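You operate a simulated robot arm through the tools that you are given. There is no shell and no other tool.

You run a simulated two-armed robot. Do the job below in one go: nothing can be reset, and whatever is moved stays where it is left.

JOB
Put the black ring on the turntable, check it and sort it.
Fine: take it from the row by the turntable; swing the steel arm on to it, press zero, turn the blue knob to its end and read the display; small green tray up to 0.05, else the small red one; leave the arm away.

Only the result counts: the job must be done as asked and must still hold three seconds after the hand-in. Knocking over, shifting, dropping, spilling or breaking anything else fails it.

ROBOT AND FRAMES
Two 7-joint arms with two-finger grippers on one trunk that stands fixed in place. Base frame: the origin is at the foot of the trunk, x ahead of it, y to its left, z up. Readings come in m, degrees, newtons and seconds.
The left shoulder is at [0.071, 0.216, 1.321], the right one opposite. With the tool pointing down near the work surface each hand reaches from about 0.28 to 0.84 m from the base axis, measured 20 degrees to its own side. Payload 3.43 kg a hand.
The TCP of each hand is the grasp point between the finger pads, 0.02 m short of the fingertips. In the tool frame z runs along the fingers and y along their closing line. The gripper opens to 0.124 m; its body begins 0.093 m behind the TCP.
Orientation is that of the tool frame in the base frame, as [roll, pitch, yaw] about the fixed x, y, z axes, in that order (R = Rz(yaw) Ry(pitch) Rx(roll)). With the fingers straight down and closing along the base's y, the tool's x points along the base's -x, its y along +y and its z along -z.

CONTROLS
- The arms move only by the tool nudge_tool. It takes "left_deltas", "right_deltas" or both (then of equal length, played together; a hand with none holds still); each is a list of rows, each a list of 6 numbers: the shift along the base's x, y, z in m, then the turn, a rotation vector about the base's x, y, z in degrees. In form: [[dx, dy, dz, rx, ry, rz], ...]. A call has 1 to 20 rows; each row shifts and turns the commanded pose from where the row before left it. "left_hand" and "right_hand" are, for a hand that has rows, the gripper command, from -1 (shut) to 1 (fully open), values between in proportion, set as the call begins (left out, the last holds). Rows are played at 5 a second. More than 0.05 m and 8.6 degrees between two rows, or a gripper value outside its range, and nothing of the call is played. Where a pose cannot be reached the arm comes as near as it can. A force on the tool above 50 N (or 10 N above the force at the start of the call, whichever is more), or a blocked arm, ends the call early, and 0.2 s more pass. The fingers move at their own pace (about 0.072 m/s each) and stop on an object; they squeeze with about 40 N. The grip force told is the motor's: it shows also when the fingers shut on nothing. Time passes only in rows, and 0.2 s behind the last, so rows that do not move let the fingers close. The reply holds the time, the measured pose of the TCP, the force on the tool along the base axes, the opening and the grip force, in the units named above and with some noise, with the torque about the TCP (base axes, N m) and any sound that the robot's microphone picked up.
- Cameras (640 x 400 px; columns grow to the right, rows downward): "scene" is now at [0.1924, 0.028, 1.4887]; the picture's right is [0.32, -0.95, 0.00], its down [-0.57, -0.19, -0.80] and it looks along [0.76, 0.25, -0.60] (base axes); focal length 321 px, centre (320, 200). "left" rides on the left gripper at [0.082, -0.014, -0.14] in its tool frame; the picture's right is [0.17, 0.99, 0.00], its down [-0.83, 0.14, -0.54] and it looks along [-0.53, 0.09, 0.84] (tool axes); focal length 243 px, centre (320, 200). "right" rides on the right gripper at [0.082, 0.014, -0.14] in its tool frame; the picture's right is [-0.17, 0.99, 0.00], its down [-0.83, -0.14, -0.54] and it looks along [-0.53, -0.09, 0.84] (tool axes); focal length 243 px, centre (320, 200). There is no depth. A picture from a camera that has moved, and an enlarged one, comes with that camera's place and axes in the base frame and with its lens.
- snapshot(camera): a new picture of that camera. No time passes.
- lift_body(by): moves the trunk up (or, below 0, down) by that many m; the arms and the scene camera ride with it, the base frame stays. It gives what a move gives, with no picture.
- aim_head(pan, tilt): turns the head with the scene camera to pan (to the left, within 80 degrees either way) and tilt (down, from -29 to 69), counted from straight ahead of the robot (the tilt from the chest, where the trunk bows). It gives what a move gives.
- inspect(camera, box): a new picture of the part [left, top, right, bottom] of that camera's present view, enlarged. No time passes.
- sign_off(): hands the job in; it is judged then, once.

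Places have to be worked out from the pictures, the camera data and where the tool is seen. Open the grippers and draw the arms clear of the work before you hand the job in, unless the task says otherwise.

The tools are called as name(argument=value, ...) on one line, values as JSON. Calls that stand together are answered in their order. nudge_tool: Moves the arms, as the interface text tells. Its arguments: {"type":"object","properties":{"left_deltas":{"type":"array"},"left_hand":{"type":"number"},"right_deltas":{"type":"array"},"right_hand":{"type":"number"}},"required":[]} The other tools are called the same way: lift_body (by) moves the trunk up or down; aim_head (pan, tilt) turns the head that bears the scene camera; snapshot (camera) takes a picture; inspect (camera, box) takes an enlarged picture of a part of a camera's view; sign_off () hands the job in.

At the start:

```text
time_s: 0.0
left_position: [0.4403, 0.4077, 1.2265]
left_tool_rot: [179.9, 0.1, 180.0]
left_ft_force: [0.2, -0.2, -0.9]
left_ft_torque: [-0.01, 0.0, 0.0]
left_opening: 0.1241
left_finger_force: 0.1
right_position: [0.4264, -0.0735, 1.2831]
right_tool_rot: [179.9, 0.1, -180.0]
right_ft_force: [-0.1, -0.1, 0.1]
right_ft_torque: [-0.01, 0.01, 0.02]
right_opening: 0.124
right_finger_force: 0.0
trunk travel left (down, up): [-0.475, 0.116]
head pan, tilt (commanded): [18.4, 36.9]
```

scene: 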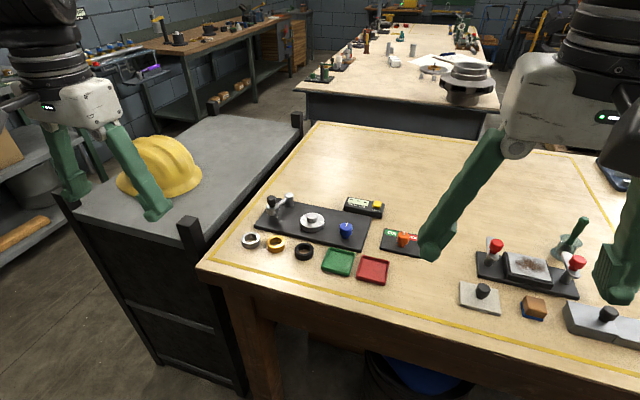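
right: 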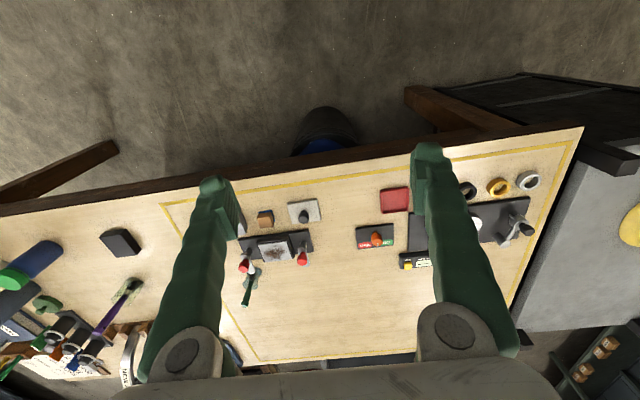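
left: 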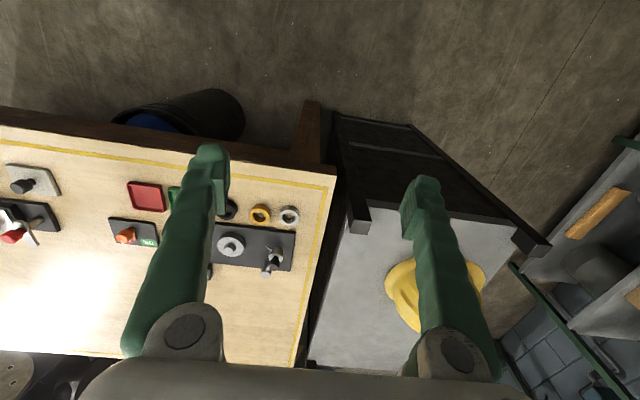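

I start by enlarging the turntable area in the scene view to see the parts: plate, arm, knob, display, rings and trays.

inspect(camera="scene", box=[230, 170, 430, 295])

inspect(camera="left", box=[100, 150, 340, 300])

inspect(camera="right", box=[340, 140, 580, 290])

```text
3.20 times, centred on (330, 232) of scene
camera zoom: at [0.1924, 0.028, 1.4887], right [0.32, -0.95, 0.0], down [-0.57, -0.19, -0.8], along [0.76, 0.25, -0.6], focal length 1028 px, centre (288, 96)
```

zoom: 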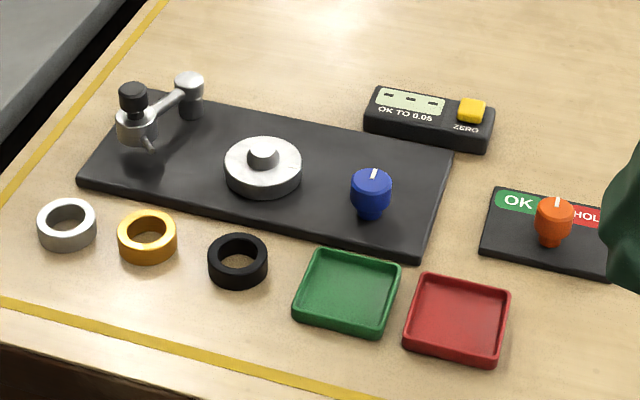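

```text
2.67 times, centred on (220, 225) of left
camera zoom: at [0.3579, 0.3948, 1.3671], right [-0.17, 0.99, 0.0], down [0.83, 0.14, 0.54], along [0.53, 0.09, -0.84], focal length 647 px, centre (587, 133)
```

zoom: 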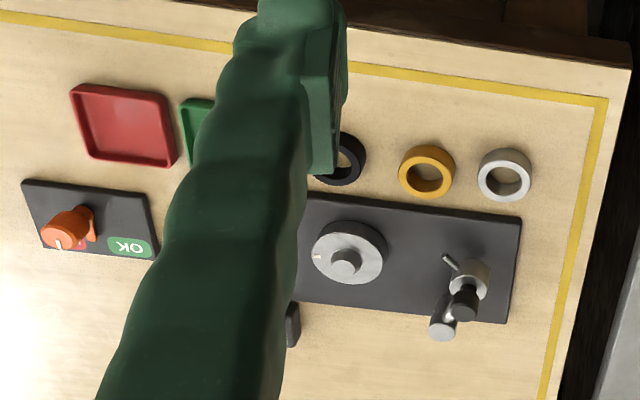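

```text
2.67 times, centred on (460, 215) of right
camera zoom: at [0.3454, -0.0598, 1.4231], right [0.17, 0.99, 0.0], down [0.83, -0.14, 0.54], along [0.53, -0.09, -0.84], focal length 647 px, centre (-53, 160)
```

zoom: 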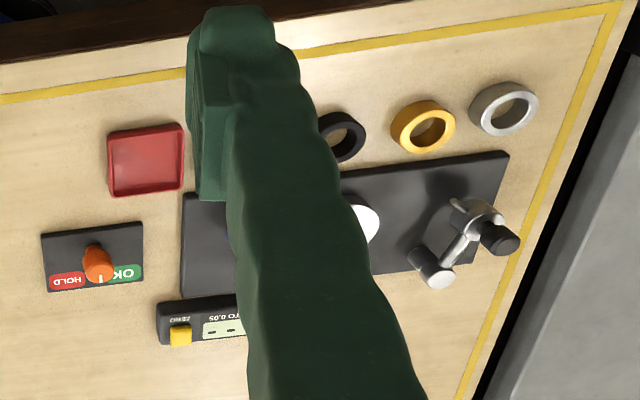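

The gold ring triangulates (scene + left camera) to about (0.708, 0.317), z≈0.91, so the table top is near z 0.90. I zoom in tighter on the pieces for accurate pixel positions.

inspect(camera="scene", box=[250, 185, 330, 235])

inspect(camera="scene", box=[320, 190, 400, 240])

inspect(camera="scene", box=[235, 225, 331, 285])

inspect(camera="scene", box=[310, 235, 406, 295])

```text
8.00 times, centred on (290, 210) of scene
camera zoom: at [0.1924, 0.028, 1.4887], right [0.32, -0.95, 0.0], down [-0.57, -0.19, -0.8], along [0.76, 0.25, -0.6], focal length 2569 px, centre (560, 120)
```

zoom: 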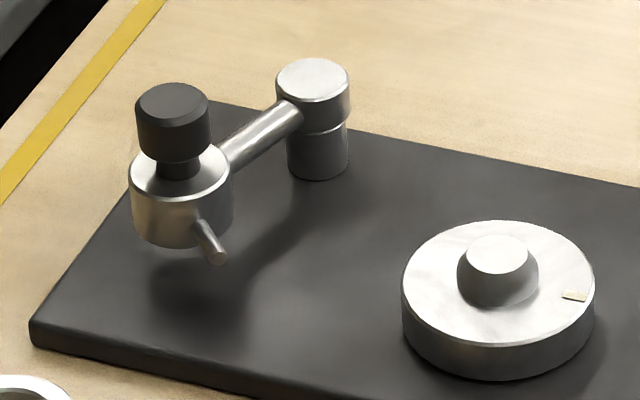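

```text
8.00 times, centred on (360, 215) of scene
camera zoom: at [0.1924, 0.028, 1.4887], right [0.32, -0.95, 0.0], down [-0.57, -0.19, -0.8], along [0.76, 0.25, -0.6], focal length 2569 px, centre (0, 80)
```

zoom: 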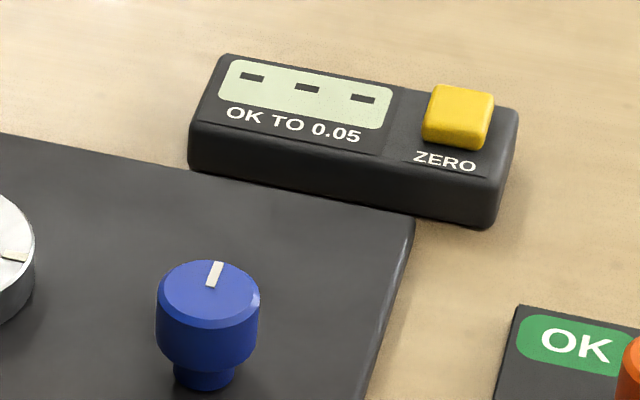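

```text
6.67 times, centred on (283, 255) of scene
camera zoom: at [0.1924, 0.028, 1.4887], right [0.32, -0.95, 0.0], down [-0.57, -0.19, -0.8], along [0.76, 0.25, -0.6], focal length 2141 px, centre (567, -167)
```

zoom: 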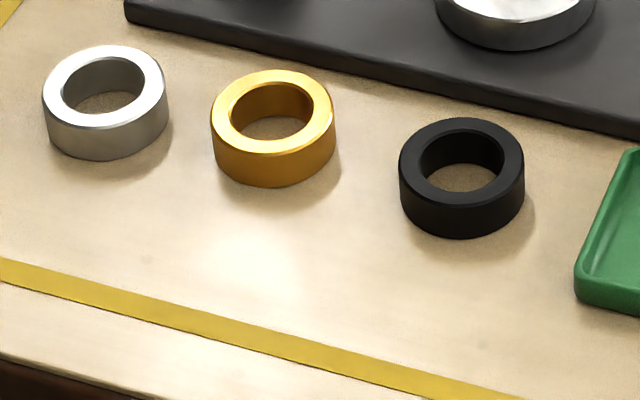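

```text
6.67 times, centred on (358, 265) of scene
camera zoom: at [0.1924, 0.028, 1.4887], right [0.32, -0.95, 0.0], down [-0.57, -0.19, -0.8], along [0.76, 0.25, -0.6], focal length 2141 px, centre (67, -233)
```

zoom: 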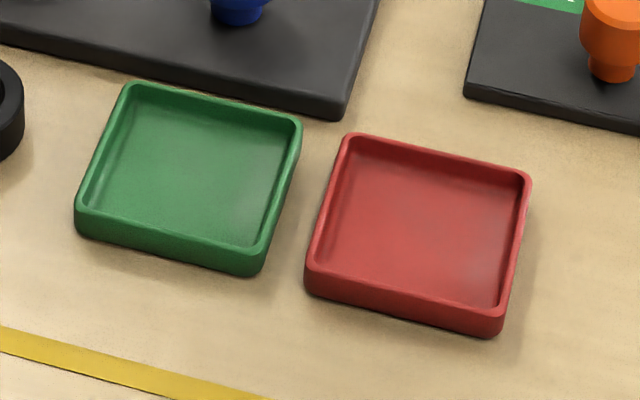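

From the scene view (assuming table z 0.90) I put the black ring at about (0.711, 0.242), hub (0.809, 0.255), knob (0.796, 0.159), zero button (0.93, 0.10), arm pivot (0.855, 0.34). I move the right arm aside and bring the left camera over the area for a second view to confirm.

nudge_tool(left_deltas=[[0.0275, -0.032, -0.0075, 0, 0, 0], [0.0275, -0.032, -0.0075, 0, 0, 0], [0.0275, -0.032, -0.0075, 0, 0, 0], [0.0275, -0.032, -0.0075, 0, 0, 0]], right_deltas=[[-0.01, -0.045, 0, 0, 0, 0], [-0.01, -0.045, 0, 0, 0, 0], [-0.01, -0.045, 0, 0, 0, 0], [-0.01, -0.045, 0, 0, 0, 0]])

snapshot(camera="left")

snapshot(camera="scene")

```text
time_s: 1.0
left_position: [0.5508, 0.2782, 1.1964]
left_tool_rot: [179.9, -0.1, -179.9]
left_ft_force: [-0.4, 0.2, 0.3]
left_ft_torque: [0.05, 0.05, 0.03]
left_opening: 0.124
left_finger_force: 0.0
right_position: [0.3526, -0.2318, 1.2571]
right_tool_rot: [179.8, 0.1, 179.7]
right_ft_force: [0.1, -0.8, 0.2]
right_ft_torque: [0.08, 0.03, 0.0]
right_opening: 0.124
right_finger_force: 0.0
right hand out of reach, approached as far as the arm can: row 1, 2, 3, 4
trunk travel left (down, up): [-0.475, 0.116]
head pan, tilt (commanded): [18.4, 36.9]
```

```text
taken
camera left: at [0.4695, 0.2649, 1.3368], right [-0.17, 0.99, 0.0], down [0.83, 0.14, 0.54], along [0.53, 0.09, -0.84], focal length 243 px, centre (320, 200)
```

left: 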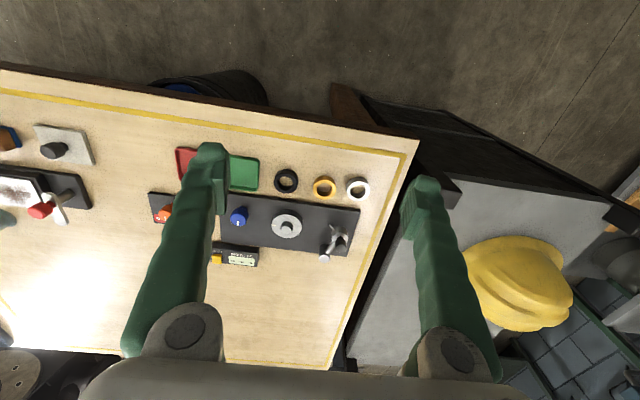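

```text
taken
camera scene: at [0.195, 0.0246, 1.4884], right [0.32, -0.95, 0.0], down [-0.57, -0.19, -0.8], along [0.76, 0.25, -0.6], focal length 321 px, centre (320, 200)
```

scene: 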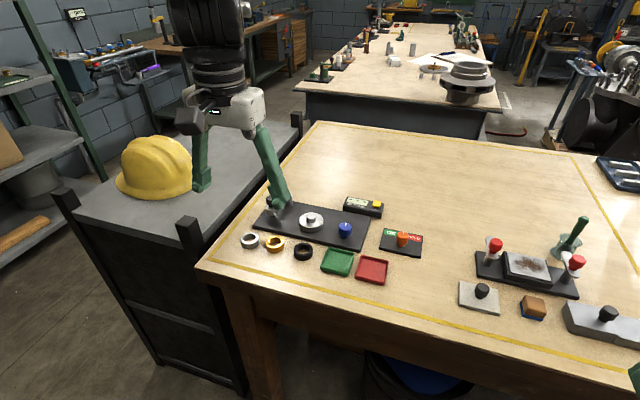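

The left view now covers the whole station. I enlarge it in parts to triangulate against the scene camera.

inspect(camera="left", box=[260, 160, 380, 235])

inspect(camera="left", box=[200, 200, 360, 300])

inspect(camera="left", box=[140, 130, 300, 230])

inspect(camera="scene", box=[235, 180, 395, 280])

```text
5.33 times, centred on (320, 198) of left
camera zoom: at [0.4695, 0.2649, 1.3368], right [-0.17, 0.99, 0.0], down [0.83, 0.14, 0.54], along [0.53, 0.09, -0.84], focal length 1294 px, centre (320, 213)
```

zoom: 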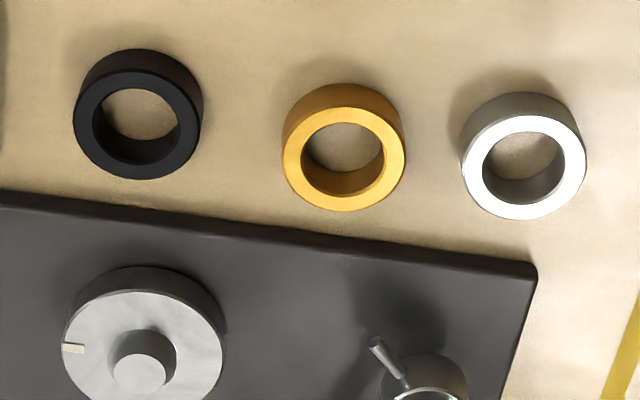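

```text
4.00 times, centred on (280, 250) of left
camera zoom: at [0.4695, 0.2649, 1.3368], right [-0.17, 0.99, 0.0], down [0.83, 0.14, 0.54], along [0.53, 0.09, -0.84], focal length 970 px, centre (480, 0)
```

zoom: 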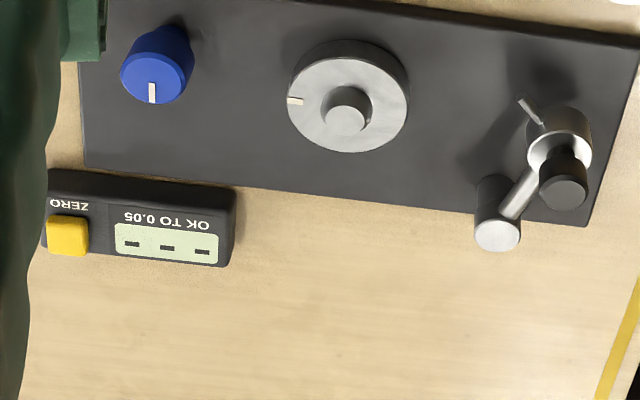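

```text
4.00 times, centred on (220, 180) of left
camera zoom: at [0.4695, 0.2649, 1.3368], right [-0.17, 0.99, 0.0], down [0.83, 0.14, 0.54], along [0.53, 0.09, -0.84], focal length 970 px, centre (720, 280)
```

zoom: 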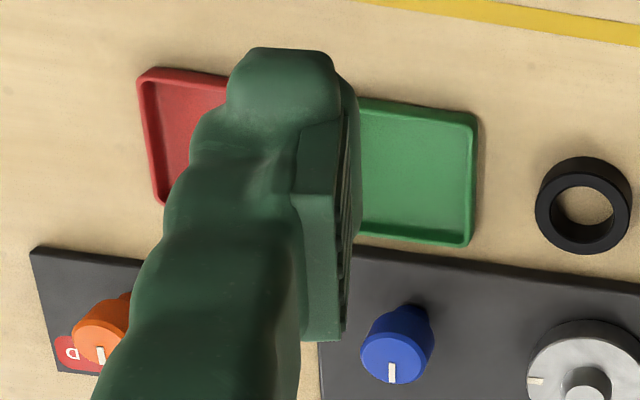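

```text
4.00 times, centred on (315, 230) of scene
camera zoom: at [0.195, 0.0246, 1.4884], right [0.32, -0.95, 0.0], down [-0.57, -0.19, -0.8], along [0.76, 0.25, -0.6], focal length 1285 px, centre (340, 80)
```

zoom: 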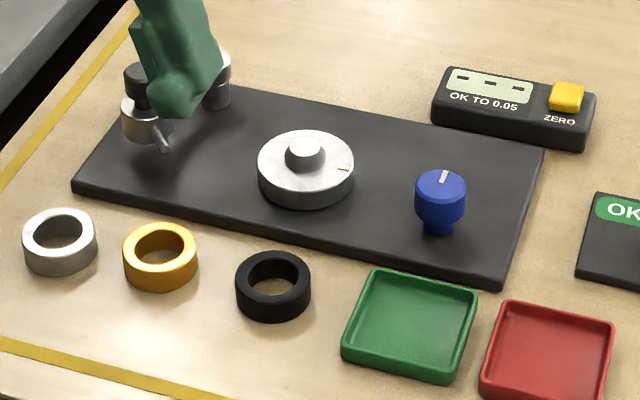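

Triangulation agrees well: hub (0.800, 0.252), disc top z≈0.936, hub top 0.948; black ring (0.7056, 0.239), ring top 0.923, table ≈0.905; knob (0.783, 0.156) top 0.957; button (0.928, 0.101) top 0.9355; arm pivot (0.8675, 0.345), handle (0.8036, 0.367) top 0.978. I check the finger dimensions and the blue knob closely next.

inspect(camera="scene", box=[170, 80, 330, 220])

inspect(camera="left", box=[380, 160, 520, 400])

```text
2.86 times, centred on (250, 150) of scene
camera zoom: at [0.195, 0.0246, 1.4884], right [0.32, -0.95, 0.0], down [-0.57, -0.19, -0.8], along [0.76, 0.25, -0.6], focal length 918 px, centre (520, 343)
```

zoom: 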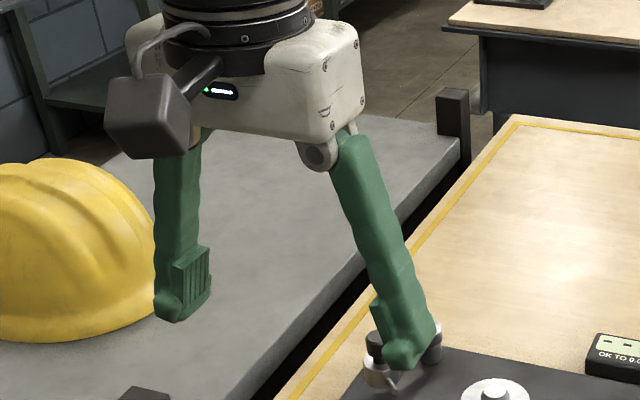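

```text
1.67 times, centred on (450, 280) of left
camera zoom: at [0.4695, 0.2649, 1.3368], right [-0.17, 0.99, 0.0], down [0.83, 0.14, 0.54], along [0.53, 0.09, -0.84], focal length 404 px, centre (103, 67)
```

zoom: 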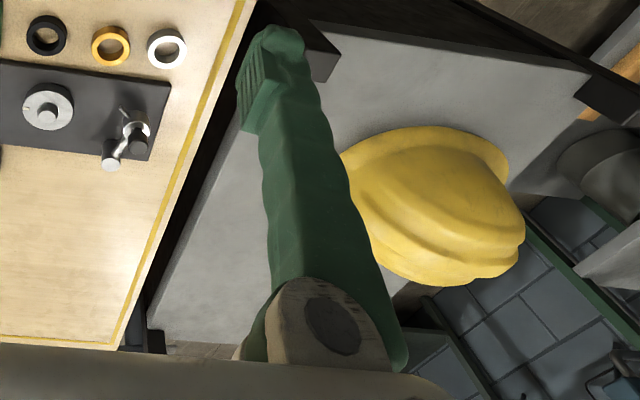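

The finger tips look about 2–2.5 cm thick; I set the gripper to a half-closed opening to see how they look at ring-grasp width, and lower toward the row a bit.

nudge_tool(left_deltas=[[0.02, -0.01, -0.02, 0, 0, 0], [0.02, -0.01, -0.02, 0, 0, 0], [0.02, -0.01, -0.02, 0, 0, 0], [0.02, -0.005, -0.02, 0, 0, 0]], left_hand=-0.05)

snapshot(camera="left")

inspect(camera="scene", box=[200, 100, 392, 220])

```text
time_s: 2.0
left_position: [0.5868, 0.28, 1.1179]
left_tool_rot: [-179.8, 0.1, 180.0]
left_ft_force: [0.2, 0.2, 0.3]
left_ft_torque: [0.02, 0.02, -0.02]
left_opening: 0.0588
left_finger_force: 0.0
left hand out of reach, approached as far as the arm can: row 1, 2, 3, 4
right_position: [0.3518, -0.2283, 1.2592]
right_tool_rot: [179.9, 0.0, 179.8]
right_ft_force: [0.6, -0.4, 0.1]
right_ft_torque: [-0.05, 0.0, 0.02]
right_opening: 0.124
right_finger_force: 0.1
trunk travel left (down, up): [-0.475, 0.116]
head pan, tilt (commanded): [18.4, 36.9]
```

```text
taken
camera left: at [0.5039, 0.268, 1.258], right [-0.17, 0.99, 0.0], down [0.83, 0.14, 0.54], along [0.53, 0.09, -0.84], focal length 243 px, centre (320, 200)
```

left: 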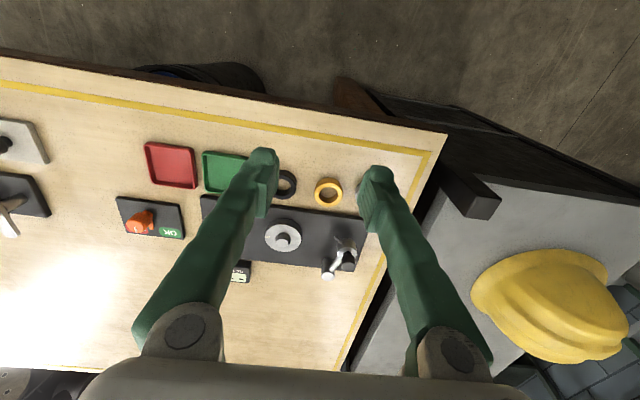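

```text
3.33 times, centred on (296, 160) of scene
camera zoom: at [0.1935, 0.0281, 1.4886], right [0.32, -0.95, 0.0], down [-0.57, -0.19, -0.8], along [0.76, 0.25, -0.6], focal length 1070 px, centre (400, 333)
```

zoom: 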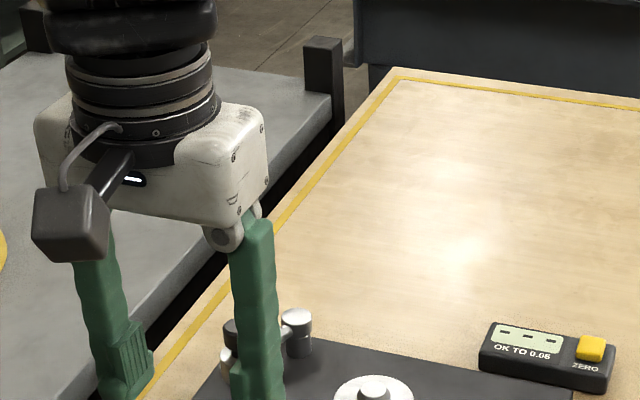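

At height the left arm is short of reach, so I'll go down before forward. First a closer look at the finger tips' thickness at this opening.

inspect(camera="left", box=[220, 130, 420, 255])

nudge_tool(left_deltas=[[0, 0, -0.03, 0, 0, 0], [0, 0, -0.03, 0, 0, 0]])

```text
3.20 times, centred on (320, 192) of left
camera zoom: at [0.5039, 0.268, 1.258], right [-0.17, 0.99, 0.0], down [0.83, 0.14, 0.54], along [0.53, 0.09, -0.84], focal length 776 px, centre (320, 224)
```

zoom: 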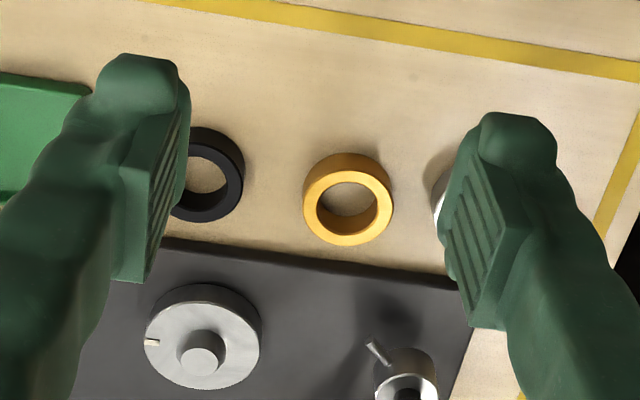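

```text
time_s: 2.6
left_position: [0.5869, 0.28, 1.0581]
left_tool_rot: [180.0, 0.1, -180.0]
left_ft_force: [-0.9, 0.8, 0.7]
left_ft_torque: [-0.01, 0.01, 0.0]
left_opening: 0.0588
left_finger_force: 0.0
right_position: [0.3526, -0.2278, 1.2576]
right_tool_rot: [179.8, 0.1, 179.9]
right_ft_force: [-0.5, -0.2, -0.5]
right_ft_torque: [0.0, 0.04, 0.03]
right_opening: 0.1242
right_finger_force: 0.1
trunk travel left (down, up): [-0.475, 0.116]
head pan, tilt (commanded): [18.4, 36.9]
```

The hand measures about 2 cm per finger tip, leaving little room between rings when closing along y, so I'll turn the hand 32° about z so the fingers sit diagonally in the gaps. I move above the black ring at a safe height and check reach.

nudge_tool(left_deltas=[[0.0, 0, -0.02, 0, 0, -8], [0.024, -0.0082, -0.015, 0, 0, -8], [0.024, -0.0082, -0.01, 0, 0, -8], [0.024, -0.0082, -0.01, 0, 0, -8], [0.024, -0.0082, 0, 0, 0, 0], [0.0227, -0.0081, 0, 0, 0, 0]], left_hand=-0.05)

snapshot(camera="left")

snapshot(camera="scene")

```text
time_s: 4.0
left_position: [0.6438, 0.3279, 1.0139]
left_tool_rot: [-180.0, 0.2, 148.0]
left_ft_force: [-0.7, -1.3, 0.6]
left_ft_torque: [-0.01, -0.01, 0.02]
left_opening: 0.059
left_finger_force: 0.0
left hand out of reach, approached as far as the arm can: row 2, 3, 4, 5, 6
right_position: [0.3505, -0.2297, 1.2595]
right_tool_rot: [179.9, 0.2, 179.8]
right_ft_force: [0.2, 0.3, -0.5]
right_ft_torque: [0.01, -0.01, 0.0]
right_opening: 0.1241
right_finger_force: 0.0
trunk travel left (down, up): [-0.475, 0.116]
head pan, tilt (commanded): [18.4, 36.9]
```

```text
taken
camera left: at [0.5657, 0.3612, 1.153], right [0.38, 0.92, 0.0], down [0.78, -0.32, 0.54], along [0.5, -0.21, -0.84], focal length 243 px, centre (320, 200)
```

left: 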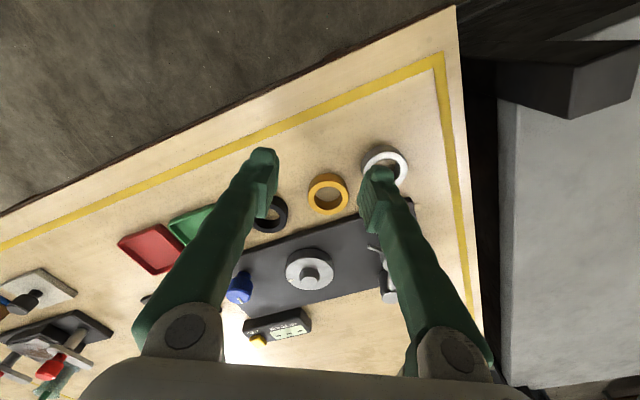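

```text
taken
camera scene: at [0.1916, 0.0281, 1.4889], right [0.32, -0.95, 0.0], down [-0.57, -0.19, -0.8], along [0.76, 0.25, -0.6], focal length 321 px, centre (320, 200)
```

scene: 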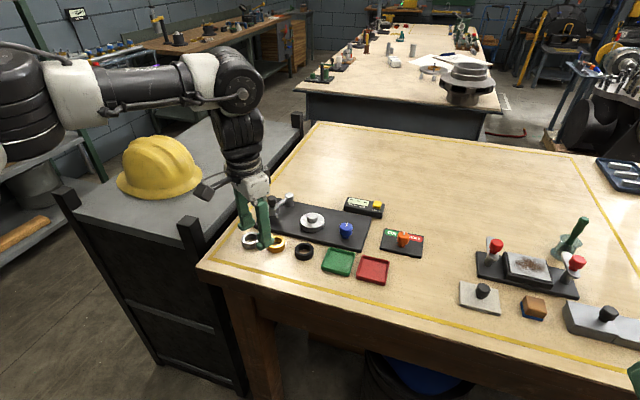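

The arm runs short at this height relative to the shoulder (the wrist seems to limit it; reach grew as the hand got lower). I raise the trunk by 0.11 m so that the hand works lower relative to the shoulder, then bring the hand back down and see the reach.

lift_body(by=0.11)

nudge_tool(left_deltas=[[0, -0.01, -0.04, 0, 0, 0], [0, -0.01, -0.04, 0, 0, 0], [0.0, -0.01, -0.04, 0, 0, 0], [0.015, -0.015, 0, 0, 0, 0], [0.015, -0.015, 0, 0, 0, 0], [0.015, -0.015, 0, 0, 0, 0], [0.015, -0.013, 0, 0, 0, 0]])

```text
time_s: 5.4
left_position: [0.6469, 0.3275, 1.3061]
left_tool_rot: [171.1, 14.2, 146.9]
left_ft_force: [-0.4, 0.2, -0.1]
left_ft_torque: [-0.02, 0.05, 0.01]
left_opening: 0.0587
left_finger_force: 0.2
right_position: [0.296, -0.2299, 1.4611]
right_tool_rot: [179.6, 17.2, 179.6]
right_ft_force: [0.5, 0.4, -0.4]
right_ft_torque: [-0.01, 0.03, 0.04]
right_opening: 0.1235
right_finger_force: 0.0
trunk travel left (down, up): [-0.585, 0.006]
head pan, tilt (commanded): [18.4, 36.9]
```

```text
time_s: 7.0
left_position: [0.644, 0.2979, 1.1901]
left_tool_rot: [171.0, 14.5, 146.8]
left_ft_force: [-0.1, 0.3, -0.3]
left_ft_torque: [0.02, -0.02, -0.01]
left_opening: 0.0588
left_finger_force: 0.0
left hand out of reach, approached as far as the arm can: row 4, 5, 6, 7
right_position: [0.295, -0.2285, 1.463]
right_tool_rot: [179.7, 17.2, 179.6]
right_ft_force: [-1.2, 0.9, 0.0]
right_ft_torque: [-0.01, 0.0, -0.03]
right_opening: 0.1239
right_finger_force: 0.0
trunk travel left (down, up): [-0.585, 0.006]
head pan, tilt (commanded): [18.4, 36.9]
```

Lifting also leaned the chest back about 17°, tilting the tools. I look at the camera data to see how the trunk really moved.

snapshot(camera="scene")

```text
taken
camera scene: at [0.098, 0.0279, 1.6147], right [0.32, -0.95, 0.0], down [-0.57, -0.19, -0.8], along [0.76, 0.25, -0.6], focal length 321 px, centre (320, 200)
```

scene: 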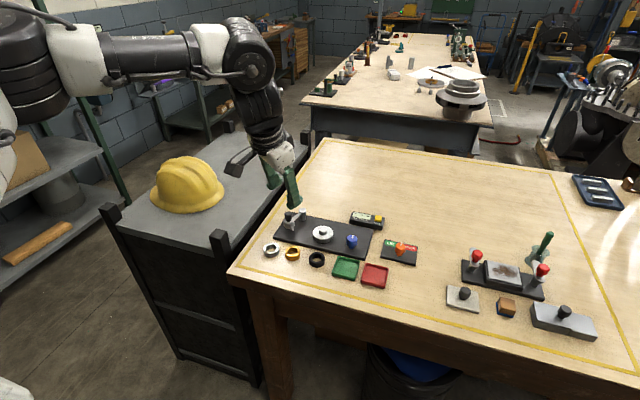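

The chest leaned back and the shoulders moved rearward, which costs forward reach, so I'll go the other way (lower, bowing forward). First I pull the left hand up and back so it clears everything when the trunk comes down.

nudge_tool(left_deltas=[[-0.02, 0.015, 0.03, 0, 0, 0], [-0.025, 0.015, 0.03, 0, 0, 0], [-0.03, 0.015, 0.03, 0, 0, 0], [-0.03, 0.015, 0.03, 0, 0, 0], [-0.03, 0.015, 0.03, 0, 0, 0], [-0.03, 0.015, 0.03, 0, 0, 0]])

```text
time_s: 8.4
left_position: [0.4768, 0.3889, 1.3728]
left_tool_rot: [171.0, 14.4, 146.9]
left_ft_force: [-0.2, 1.0, -0.6]
left_ft_torque: [-0.02, -0.04, 0.01]
left_opening: 0.0587
left_finger_force: 0.1
right_position: [0.2929, -0.2287, 1.4635]
right_tool_rot: [179.7, 17.3, 179.6]
right_ft_force: [-0.9, -0.4, 0.3]
right_ft_torque: [0.0, -0.04, -0.04]
right_opening: 0.1239
right_finger_force: 0.0
trunk travel left (down, up): [-0.585, 0.006]
head pan, tilt (commanded): [18.4, 36.9]
```

Hand is clear at z 1.37. I lower the trunk by 0.11 back to its starting height in this step and check the pose.

lift_body(by=-0.11)

```text
time_s: 9.8
left_position: [0.4796, 0.3895, 1.2608]
left_tool_rot: [170.9, 14.4, 146.8]
left_ft_force: [0.3, 0.5, -0.3]
left_ft_torque: [0.01, -0.01, -0.01]
left_opening: 0.0589
left_finger_force: 0.0
right_position: [0.3318, -0.2284, 1.2928]
right_tool_rot: [179.6, 6.3, 179.7]
right_ft_force: [0.3, 0.3, 0.5]
right_ft_torque: [-0.02, 0.03, 0.01]
right_opening: 0.1241
right_finger_force: 0.0
trunk travel left (down, up): [-0.475, 0.116]
head pan, tilt (commanded): [18.4, 36.9]
```

snapshot(camera="scene")

```text
taken
camera scene: at [0.1924, 0.0279, 1.4888], right [0.32, -0.95, 0.0], down [-0.57, -0.19, -0.8], along [0.76, 0.25, -0.6], focal length 321 px, centre (320, 200)
```

scene: 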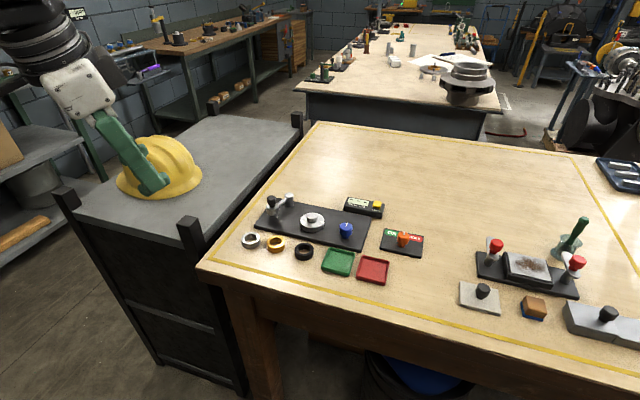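

The trunk returned to its start pose. Now I lower it a further 0.10 m to see whether the shoulders move forward.

lift_body(by=-0.1)

snapshot(camera="scene")

```text
time_s: 11.2
left_position: [0.4794, 0.3894, 1.1601]
left_tool_rot: [171.0, 14.4, 146.7]
left_ft_force: [-0.3, 0.2, -0.3]
left_ft_torque: [-0.01, 0.02, 0.01]
left_opening: 0.0592
left_finger_force: 0.1
right_position: [0.3445, -0.2273, 1.1623]
right_tool_rot: [179.6, -0.3, 179.6]
right_ft_force: [-0.2, 0.2, 0.4]
right_ft_torque: [0.01, -0.03, -0.02]
right_opening: 0.1239
right_finger_force: 0.0
trunk travel left (down, up): [-0.375, 0.216]
head pan, tilt (commanded): [18.4, 36.9]
```

```text
taken
camera scene: at [0.2229, 0.028, 1.3833], right [0.32, -0.95, 0.0], down [-0.57, -0.19, -0.8], along [0.76, 0.25, -0.6], focal length 321 px, centre (320, 200)
```

scene: 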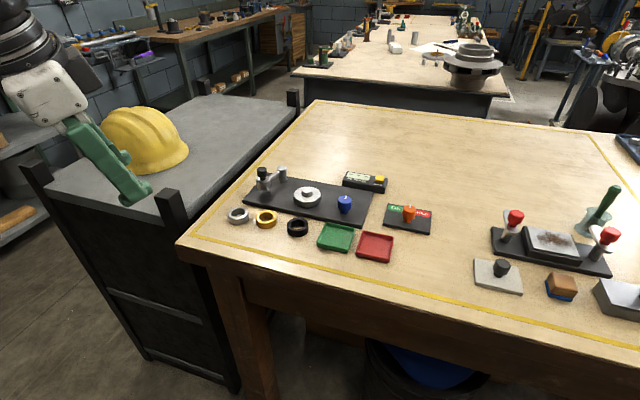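

Shoulders came forward and down a bit. I straighten the left tool (16.9° about y) and bring it over the row at z≈1.02 to test the reach at this trunk height.

nudge_tool(left_deltas=[[0.0, 0, -0.02, 0, 8.45, 0], [0.0, 0, -0.02, 0, 8.45, 0], [0.0235, -0.015, -0.02, 0, 0, 0], [0.0235, -0.015, -0.02, 0, 0, 0], [0.0235, -0.015, -0.02, 0, 0, 0], [0.0235, -0.015, -0.02, 0, 0, 0], [0.0235, -0.015, -0.02, 0, 0, 0], [0.0235, -0.015, 0, 0, 0, 0], [0.0235, -0.015, 0, 0, 0, 0], [0.0235, -0.015, 0, 0, 0, 0]])

```text
time_s: 13.4
left_position: [0.6212, 0.2974, 1.0191]
left_tool_rot: [-179.8, 0.2, 148.1]
left_ft_force: [-0.1, 0.3, -0.6]
left_ft_torque: [0.0, 0.0, 0.01]
left_opening: 0.0588
left_finger_force: 0.1
left hand out of reach, approached as far as the arm can: row 9, 10
right_position: [0.3453, -0.2277, 1.1614]
right_tool_rot: [179.6, -0.3, 179.6]
right_ft_force: [-0.2, 0.0, -0.5]
right_ft_torque: [-0.05, 0.01, -0.03]
right_opening: 0.124
right_finger_force: 0.1
trunk travel left (down, up): [-0.375, 0.216]
head pan, tilt (commanded): [18.4, 36.9]
```

At z≈1.02 the limit here is r≈0.69, i.e. lower than with the trunk higher, so the wrist bend seems to be the limit. I test whether another hand yaw (closing nearly along x) gives more reach, staying at this safe height.

nudge_tool(left_deltas=[[0, 0, 0, 0, 0, -8], [0, 0, 0, 0, 0, -8], [0, 0, 0, 0, 0, -8], [0, 0, 0, 0, 0, -8], [0, 0, 0, 0, 0, -8], [0.015, -0.005, 0, 0, 0, -8], [0.015, -0.005, 0, 0, 0, 0], [0.015, -0.005, 0, 0, 0, 0], [0.015, -0.005, 0, 0, 0, 0], [0.015, -0.005, 0, 0, 0, 0], [0.015, -0.005, 0, 0, 0, 0], [0.015, -0.005, 0, 0, 0, 0], [0.015, -0.005, 0, 0, 0, 0]])

```text
time_s: 16.2
left_position: [0.6462, 0.3233, 0.9945]
left_tool_rot: [180.0, 0.2, 100.0]
left_ft_force: [-0.3, 0.5, 0.1]
left_ft_torque: [-0.02, 0.0, -0.01]
left_opening: 0.059
left_finger_force: 0.0
left hand out of reach, approached as far as the arm can: row 6, 7, 8, 9, 10, 11, 12, 13
right_position: [0.3452, -0.2281, 1.1623]
right_tool_rot: [179.6, -0.3, 179.6]
right_ft_force: [-0.6, 0.9, 0.8]
right_ft_torque: [-0.01, -0.01, 0.01]
right_opening: 0.1241
right_finger_force: 0.0
trunk travel left (down, up): [-0.375, 0.216]
head pan, tilt (commanded): [18.4, 36.9]
```

Yaw alone does not help, and when out of reach the hand sags, so I'll instead tilt the tool forward about the closing axis (pads stay vertical), which lets the wrist sit further back. I back off slightly, set the yaw for −30° closing and tilt 25° forward.

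nudge_tool(left_deltas=[[-0.01, -0.005, 0.015, 0, 0, 7.14], [-0.01, -0.005, 0.015, 0, 0, 7.14], [-0.01, -0.005, 0.01, 0, 0, 7.14], [0, -0.005, 0, 0, 0, 7.14], [0, -0.005, 0, 0, 0, 7.14], [0, -0.005, 0, 0, 0, 7.14], [0, -0.005, 0, 0, 0, 7.14], [0, 0, 0, -4.17, -7.22, 0], [0, 0, 0, -4.17, -7.22, 0], [0, 0, 0, -4.17, -7.22, 0]])

```text
time_s: 18.4
left_position: [0.6106, 0.2934, 1.0343]
left_tool_rot: [-179.8, 25.3, 149.9]
left_ft_force: [-0.2, 0.1, -0.2]
left_ft_torque: [-0.02, 0.01, -0.01]
left_opening: 0.0588
left_finger_force: 0.1
left hand out of reach, approached as far as the arm can: row 7
right_position: [0.3446, -0.2269, 1.162]
right_tool_rot: [179.7, -0.3, 179.7]
right_ft_force: [-0.6, -0.6, -0.4]
right_ft_torque: [-0.06, 0.01, 0.01]
right_opening: 0.124
right_finger_force: 0.0
trunk travel left (down, up): [-0.375, 0.216]
head pan, tilt (commanded): [18.4, 36.9]
```

Tilted pose achieved (pitch 25°). I now test the reach toward the hub at the same safe height.

nudge_tool(left_deltas=[[0.024, -0.006, 0, 0, 0, 0], [0.024, -0.006, 0, 0, 0, 0], [0.024, -0.006, 0, 0, 0, 0], [0.024, -0.006, 0, 0, 0, 0], [0.024, -0.006, 0, 0, 0, 0], [0.024, -0.006, 0, 0, 0, 0], [0.024, -0.006, 0, 0, 0, 0], [0.022, 0, 0, 0, 0, 0]])

snapshot(camera="scene")

snapshot(camera="left")

```text
time_s: 20.2
left_position: [0.7733, 0.2634, 1.0334]
left_tool_rot: [-179.9, 25.1, 150.0]
left_ft_force: [-0.3, -0.3, 0.8]
left_ft_torque: [0.02, 0.0, 0.02]
left_opening: 0.059
left_finger_force: 0.1
left hand out of reach, approached as far as the arm can: row 7, 8
right_position: [0.3448, -0.2277, 1.1614]
right_tool_rot: [179.6, -0.3, 179.7]
right_ft_force: [-0.1, 1.2, 0.2]
right_ft_torque: [0.02, -0.02, 0.03]
right_opening: 0.1239
right_finger_force: 0.1
trunk travel left (down, up): [-0.375, 0.216]
head pan, tilt (commanded): [18.4, 36.9]
```

```text
taken
camera scene: at [0.2226, 0.028, 1.3834], right [0.32, -0.95, 0.0], down [-0.57, -0.19, -0.8], along [0.76, 0.25, -0.6], focal length 321 px, centre (320, 200)
```

scene: 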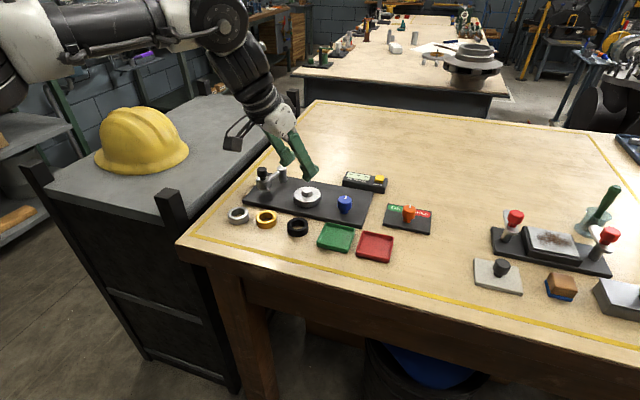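

```text
taken
camera left: at [0.6512, 0.3188, 1.1264], right [0.36, 0.93, -0.07], down [0.52, -0.14, 0.84], along [0.77, -0.34, -0.54], focal length 243 px, centre (320, 200)
```

left: 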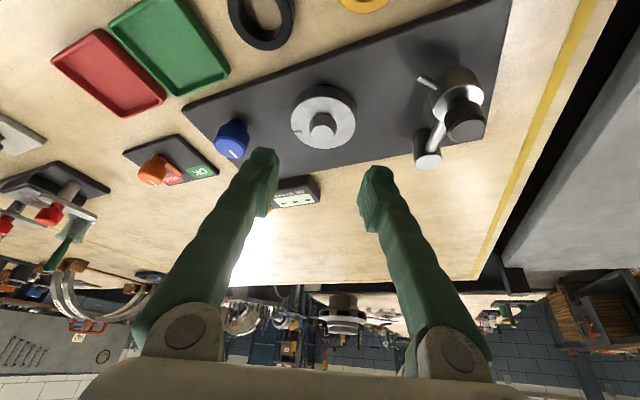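

Tilting works: now x reaches 0.773 at z 1.033 with more to come lower down. I check the finger shape (tip width) in a close-up before choosing the grasp height.

inspect(camera="scene", box=[225, 90, 345, 190])

inspect(camera="left", box=[230, 60, 420, 260])

```text
4.00 times, centred on (285, 140) of scene
camera zoom: at [0.2226, 0.028, 1.3834], right [0.32, -0.95, 0.0], down [-0.57, -0.19, -0.8], along [0.76, 0.25, -0.6], focal length 1285 px, centre (460, 440)
```

zoom: 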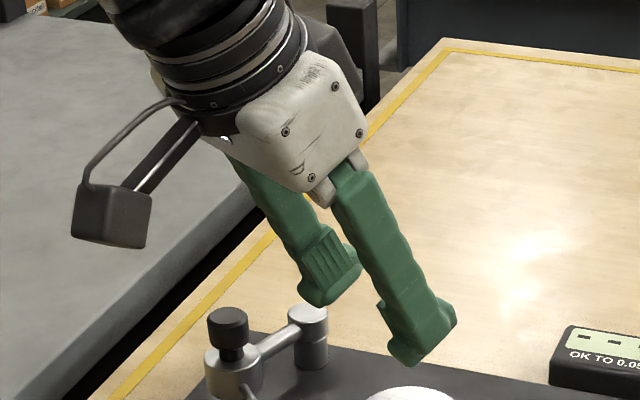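

```text
2.00 times, centred on (325, 160) of left
camera zoom: at [0.6512, 0.3188, 1.1264], right [0.36, 0.93, -0.07], down [0.52, -0.14, 0.84], along [0.77, -0.34, -0.54], focal length 485 px, centre (310, 280)
```

zoom: 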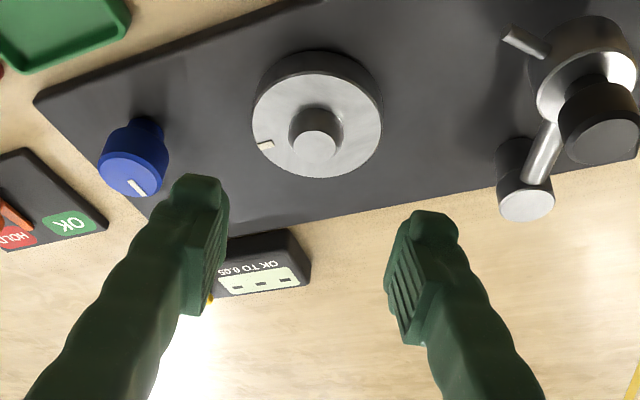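

inspect(camera="scene", box=[292, 125, 348, 185])

```text
6.67 times, centred on (320, 155) of scene
camera zoom: at [0.2226, 0.028, 1.3834], right [0.32, -0.95, 0.0], down [-0.57, -0.19, -0.8], along [0.76, 0.25, -0.6], focal length 2141 px, centre (320, 500)
```

zoom: 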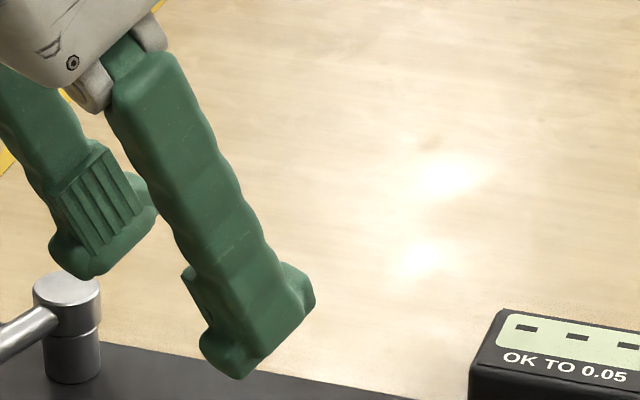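

The tips flare to about 3.6 cm wide but only ~1.8 cm thick, so closing along y (yaw 180) actually leaves the best gaps (~6 mm each side). I turn back to yaw 180 with 30° forward tilt and hover over the black ring.

nudge_tool(left_deltas=[[-0.0169, -0.0061, -0.005, 0, 0, 7.5], [-0.0169, -0.0061, -0.005, 0, 0, 7.5], [-0.0169, -0.0061, -0.005, 0, 0, 7.5], [-0.017, -0.006, -0.005, 0, 0, 7.5], [0, 0, 0, 0, -5, 0], [0, 0, 0, 0, 0, 0]], left_hand=-0.1)

snapshot(camera="left")

inspect(camera="scene", box=[215, 120, 405, 260])

```text
time_s: 21.6
left_position: [0.7061, 0.2375, 1.012]
left_tool_rot: [-180.0, 30.1, -179.9]
left_ft_force: [-0.4, -0.9, -0.4]
left_ft_torque: [0.03, -0.01, 0.01]
left_opening: 0.0557
left_finger_force: 0.1
right_position: [0.3449, -0.2279, 1.162]
right_tool_rot: [179.5, -0.3, 179.5]
right_ft_force: [-0.3, -0.1, 0.8]
right_ft_torque: [0.03, -0.01, 0.02]
right_opening: 0.1242
right_finger_force: 0.1
trunk travel left (down, up): [-0.375, 0.216]
head pan, tilt (commanded): [18.4, 36.9]
```

```text
taken
camera left: at [0.5655, 0.2261, 1.0934], right [-0.14, 0.99, -0.08], down [0.45, 0.14, 0.88], along [0.88, 0.09, -0.46], focal length 243 px, centre (320, 200)
```

left: 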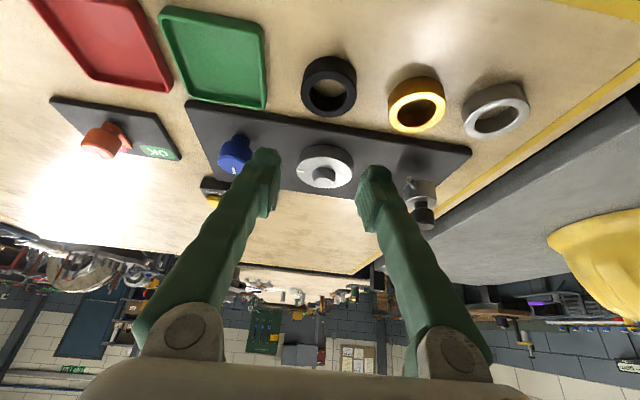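

```text
2.86 times, centred on (310, 190) of scene
camera zoom: at [0.2239, 0.0279, 1.3831], right [0.32, -0.95, 0.0], down [-0.57, -0.19, -0.8], along [0.76, 0.25, -0.6], focal length 918 px, centre (349, 229)
```

zoom: 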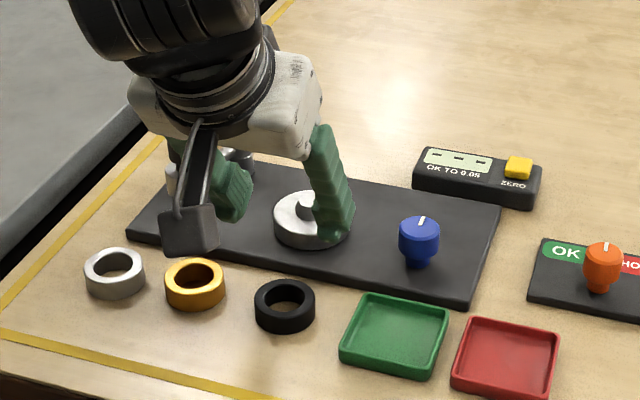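

Hovering over the black ring with both fingers straddling it in y. I check the ring's exact position with the now much closer left camera.

inspect(camera="left", box=[270, 40, 390, 130])

inspect(camera="left", box=[270, 120, 390, 210])

inspect(camera="scene", box=[270, 200, 350, 260])

```text
4.44 times, centred on (330, 85) of left
camera zoom: at [0.5655, 0.2261, 1.0934], right [-0.14, 0.99, -0.08], down [0.45, 0.14, 0.88], along [0.88, 0.09, -0.46], focal length 1078 px, centre (276, 711)
```

zoom: 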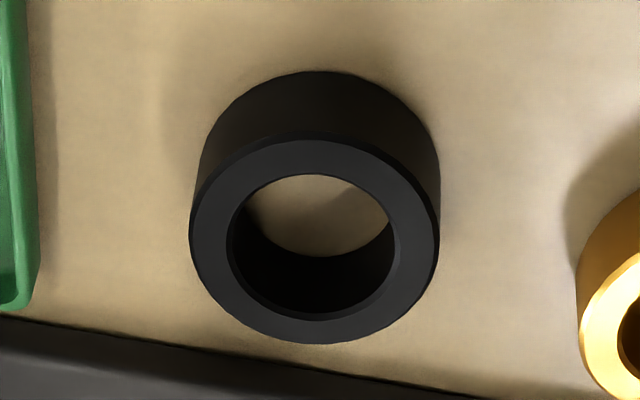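

```text
4.44 times, centred on (330, 165) of left
camera zoom: at [0.5655, 0.2261, 1.0934], right [-0.14, 0.99, -0.08], down [0.45, 0.14, 0.88], along [0.88, 0.09, -0.46], focal length 1078 px, centre (276, 356)
```

zoom: 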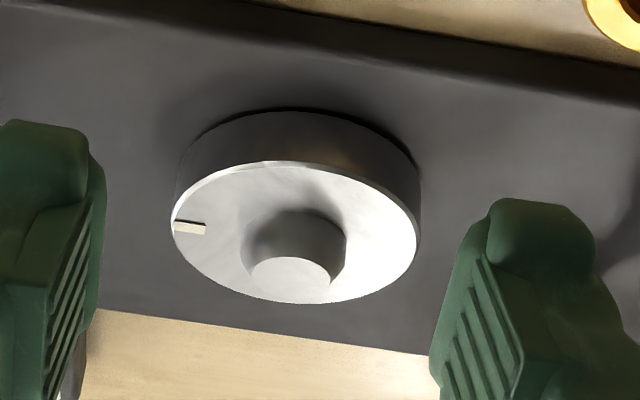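

```text
6.67 times, centred on (310, 230) of scene
camera zoom: at [0.2239, 0.0279, 1.3831], right [0.32, -0.95, 0.0], down [-0.57, -0.19, -0.8], along [0.76, 0.25, -0.6], focal length 2141 px, centre (387, 0)
```

zoom: 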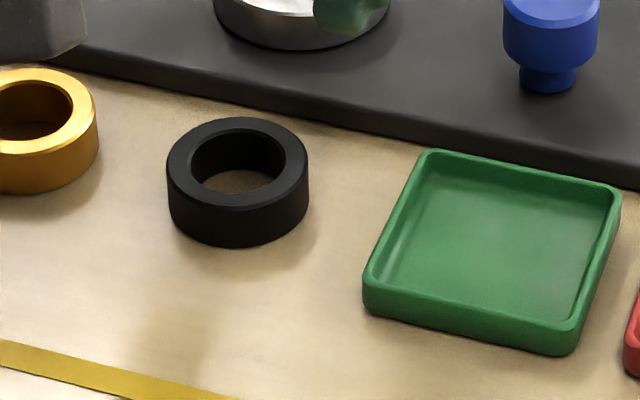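

Ring centre is about 3 mm behind and ~1 mm right of the TCP; base estimate (0.704, 0.239). I shift slightly and descend to 0.942, still above the table, then check clearance.

nudge_tool(left_deltas=[[-0.0035, 0.0015, -0.01, 0, 0, 0], [0, 0, -0.02, 0, 0, 0], [0, 0, -0.02, 0, 0, 0], [0, 0, -0.02, 0, 0, 0]])

snapshot(camera="left")

inspect(camera="scene", box=[225, 150, 375, 260])

```text
time_s: 22.6
left_position: [0.7023, 0.2408, 0.9426]
left_tool_rot: [-180.0, 30.1, 179.9]
left_ft_force: [-0.1, 0.6, 0.5]
left_ft_torque: [0.04, 0.02, -0.01]
left_opening: 0.0559
left_finger_force: 0.1
right_position: [0.346, -0.2277, 1.1623]
right_tool_rot: [179.6, -0.3, 179.6]
right_ft_force: [0.7, -0.1, 0.7]
right_ft_torque: [0.01, 0.02, 0.01]
right_opening: 0.124
right_finger_force: 0.0
trunk travel left (down, up): [-0.375, 0.216]
head pan, tilt (commanded): [18.4, 36.9]
```

```text
taken
camera left: at [0.5622, 0.2279, 1.0229], right [-0.14, 0.99, -0.09], down [0.45, 0.14, 0.88], along [0.88, 0.09, -0.46], focal length 243 px, centre (320, 200)
```

left: 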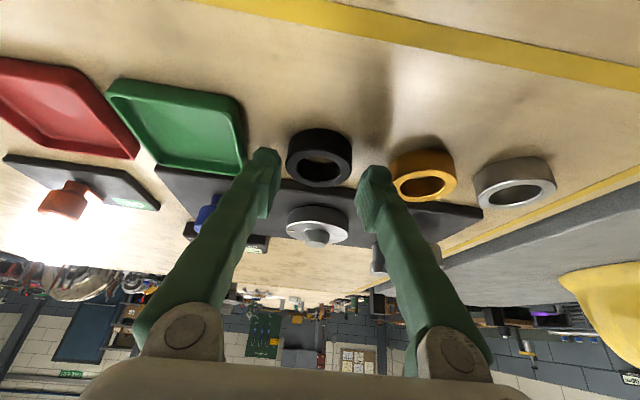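

```text
3.64 times, centred on (300, 205) of scene
camera zoom: at [0.2239, 0.0284, 1.3831], right [0.32, -0.95, 0.0], down [-0.57, -0.19, -0.8], along [0.76, 0.25, -0.6], focal length 1168 px, centre (393, 182)
```

zoom: 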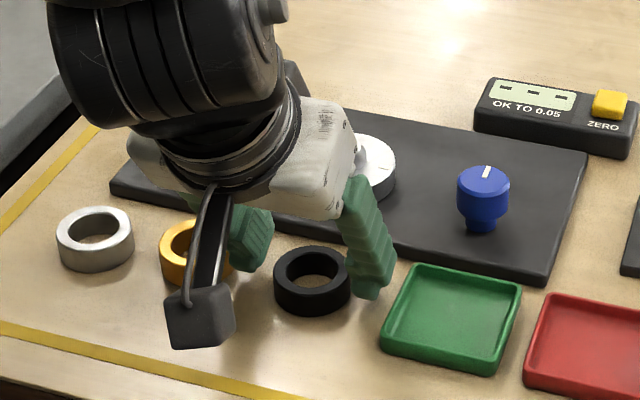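

Fingers straddle the ring cleanly, centred. I lower the last ~9 mm slowly, watching for contact with the table.

nudge_tool(left_deltas=[[0, 0, -0.004, 0, 0, 0], [0, 0, -0.003, 0, 0, 0], [0, 0, -0.002, 0, 0, 0]])

inspect(camera="left", box=[230, 110, 410, 240])

inspect(camera="scene", box=[270, 190, 350, 250])

```text
time_s: 23.4
left_position: [0.7037, 0.2395, 0.934]
left_tool_rot: [-179.9, 30.1, 180.0]
left_ft_force: [0.0, 0.6, -0.3]
left_ft_torque: [0.01, -0.02, 0.0]
left_opening: 0.0559
left_finger_force: 0.0
right_position: [0.3446, -0.2271, 1.1614]
right_tool_rot: [179.5, -0.2, 179.7]
right_ft_force: [0.9, -0.9, -0.5]
right_ft_torque: [-0.01, 0.02, 0.01]
right_opening: 0.1238
right_finger_force: 0.0
trunk travel left (down, up): [-0.375, 0.216]
head pan, tilt (commanded): [18.4, 36.9]
```

```text
3.08 times, centred on (320, 175) of left
camera zoom: at [0.5617, 0.2277, 1.0148], right [-0.14, 0.99, -0.08], down [0.45, 0.14, 0.88], along [0.88, 0.09, -0.46], focal length 746 px, centre (320, 277)
```

zoom: 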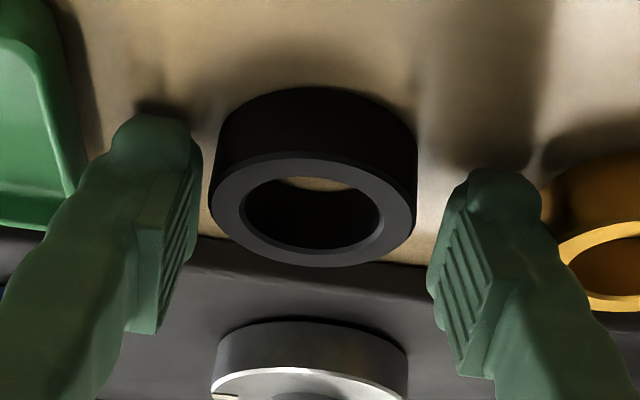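

```text
6.67 times, centred on (310, 220) of scene
camera zoom: at [0.2233, 0.028, 1.3832], right [0.32, -0.95, 0.0], down [-0.57, -0.19, -0.8], along [0.76, 0.25, -0.6], focal length 2141 px, centre (387, 67)
```

zoom: 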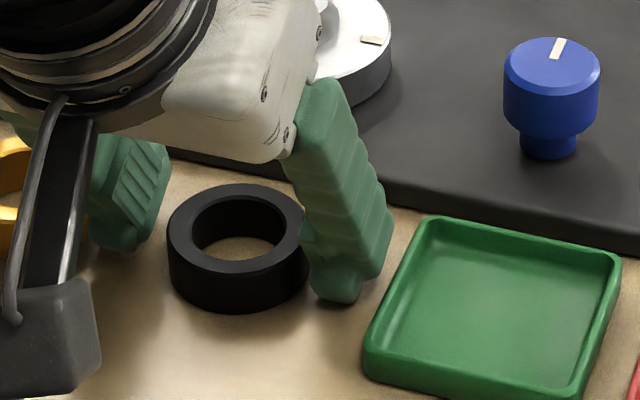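

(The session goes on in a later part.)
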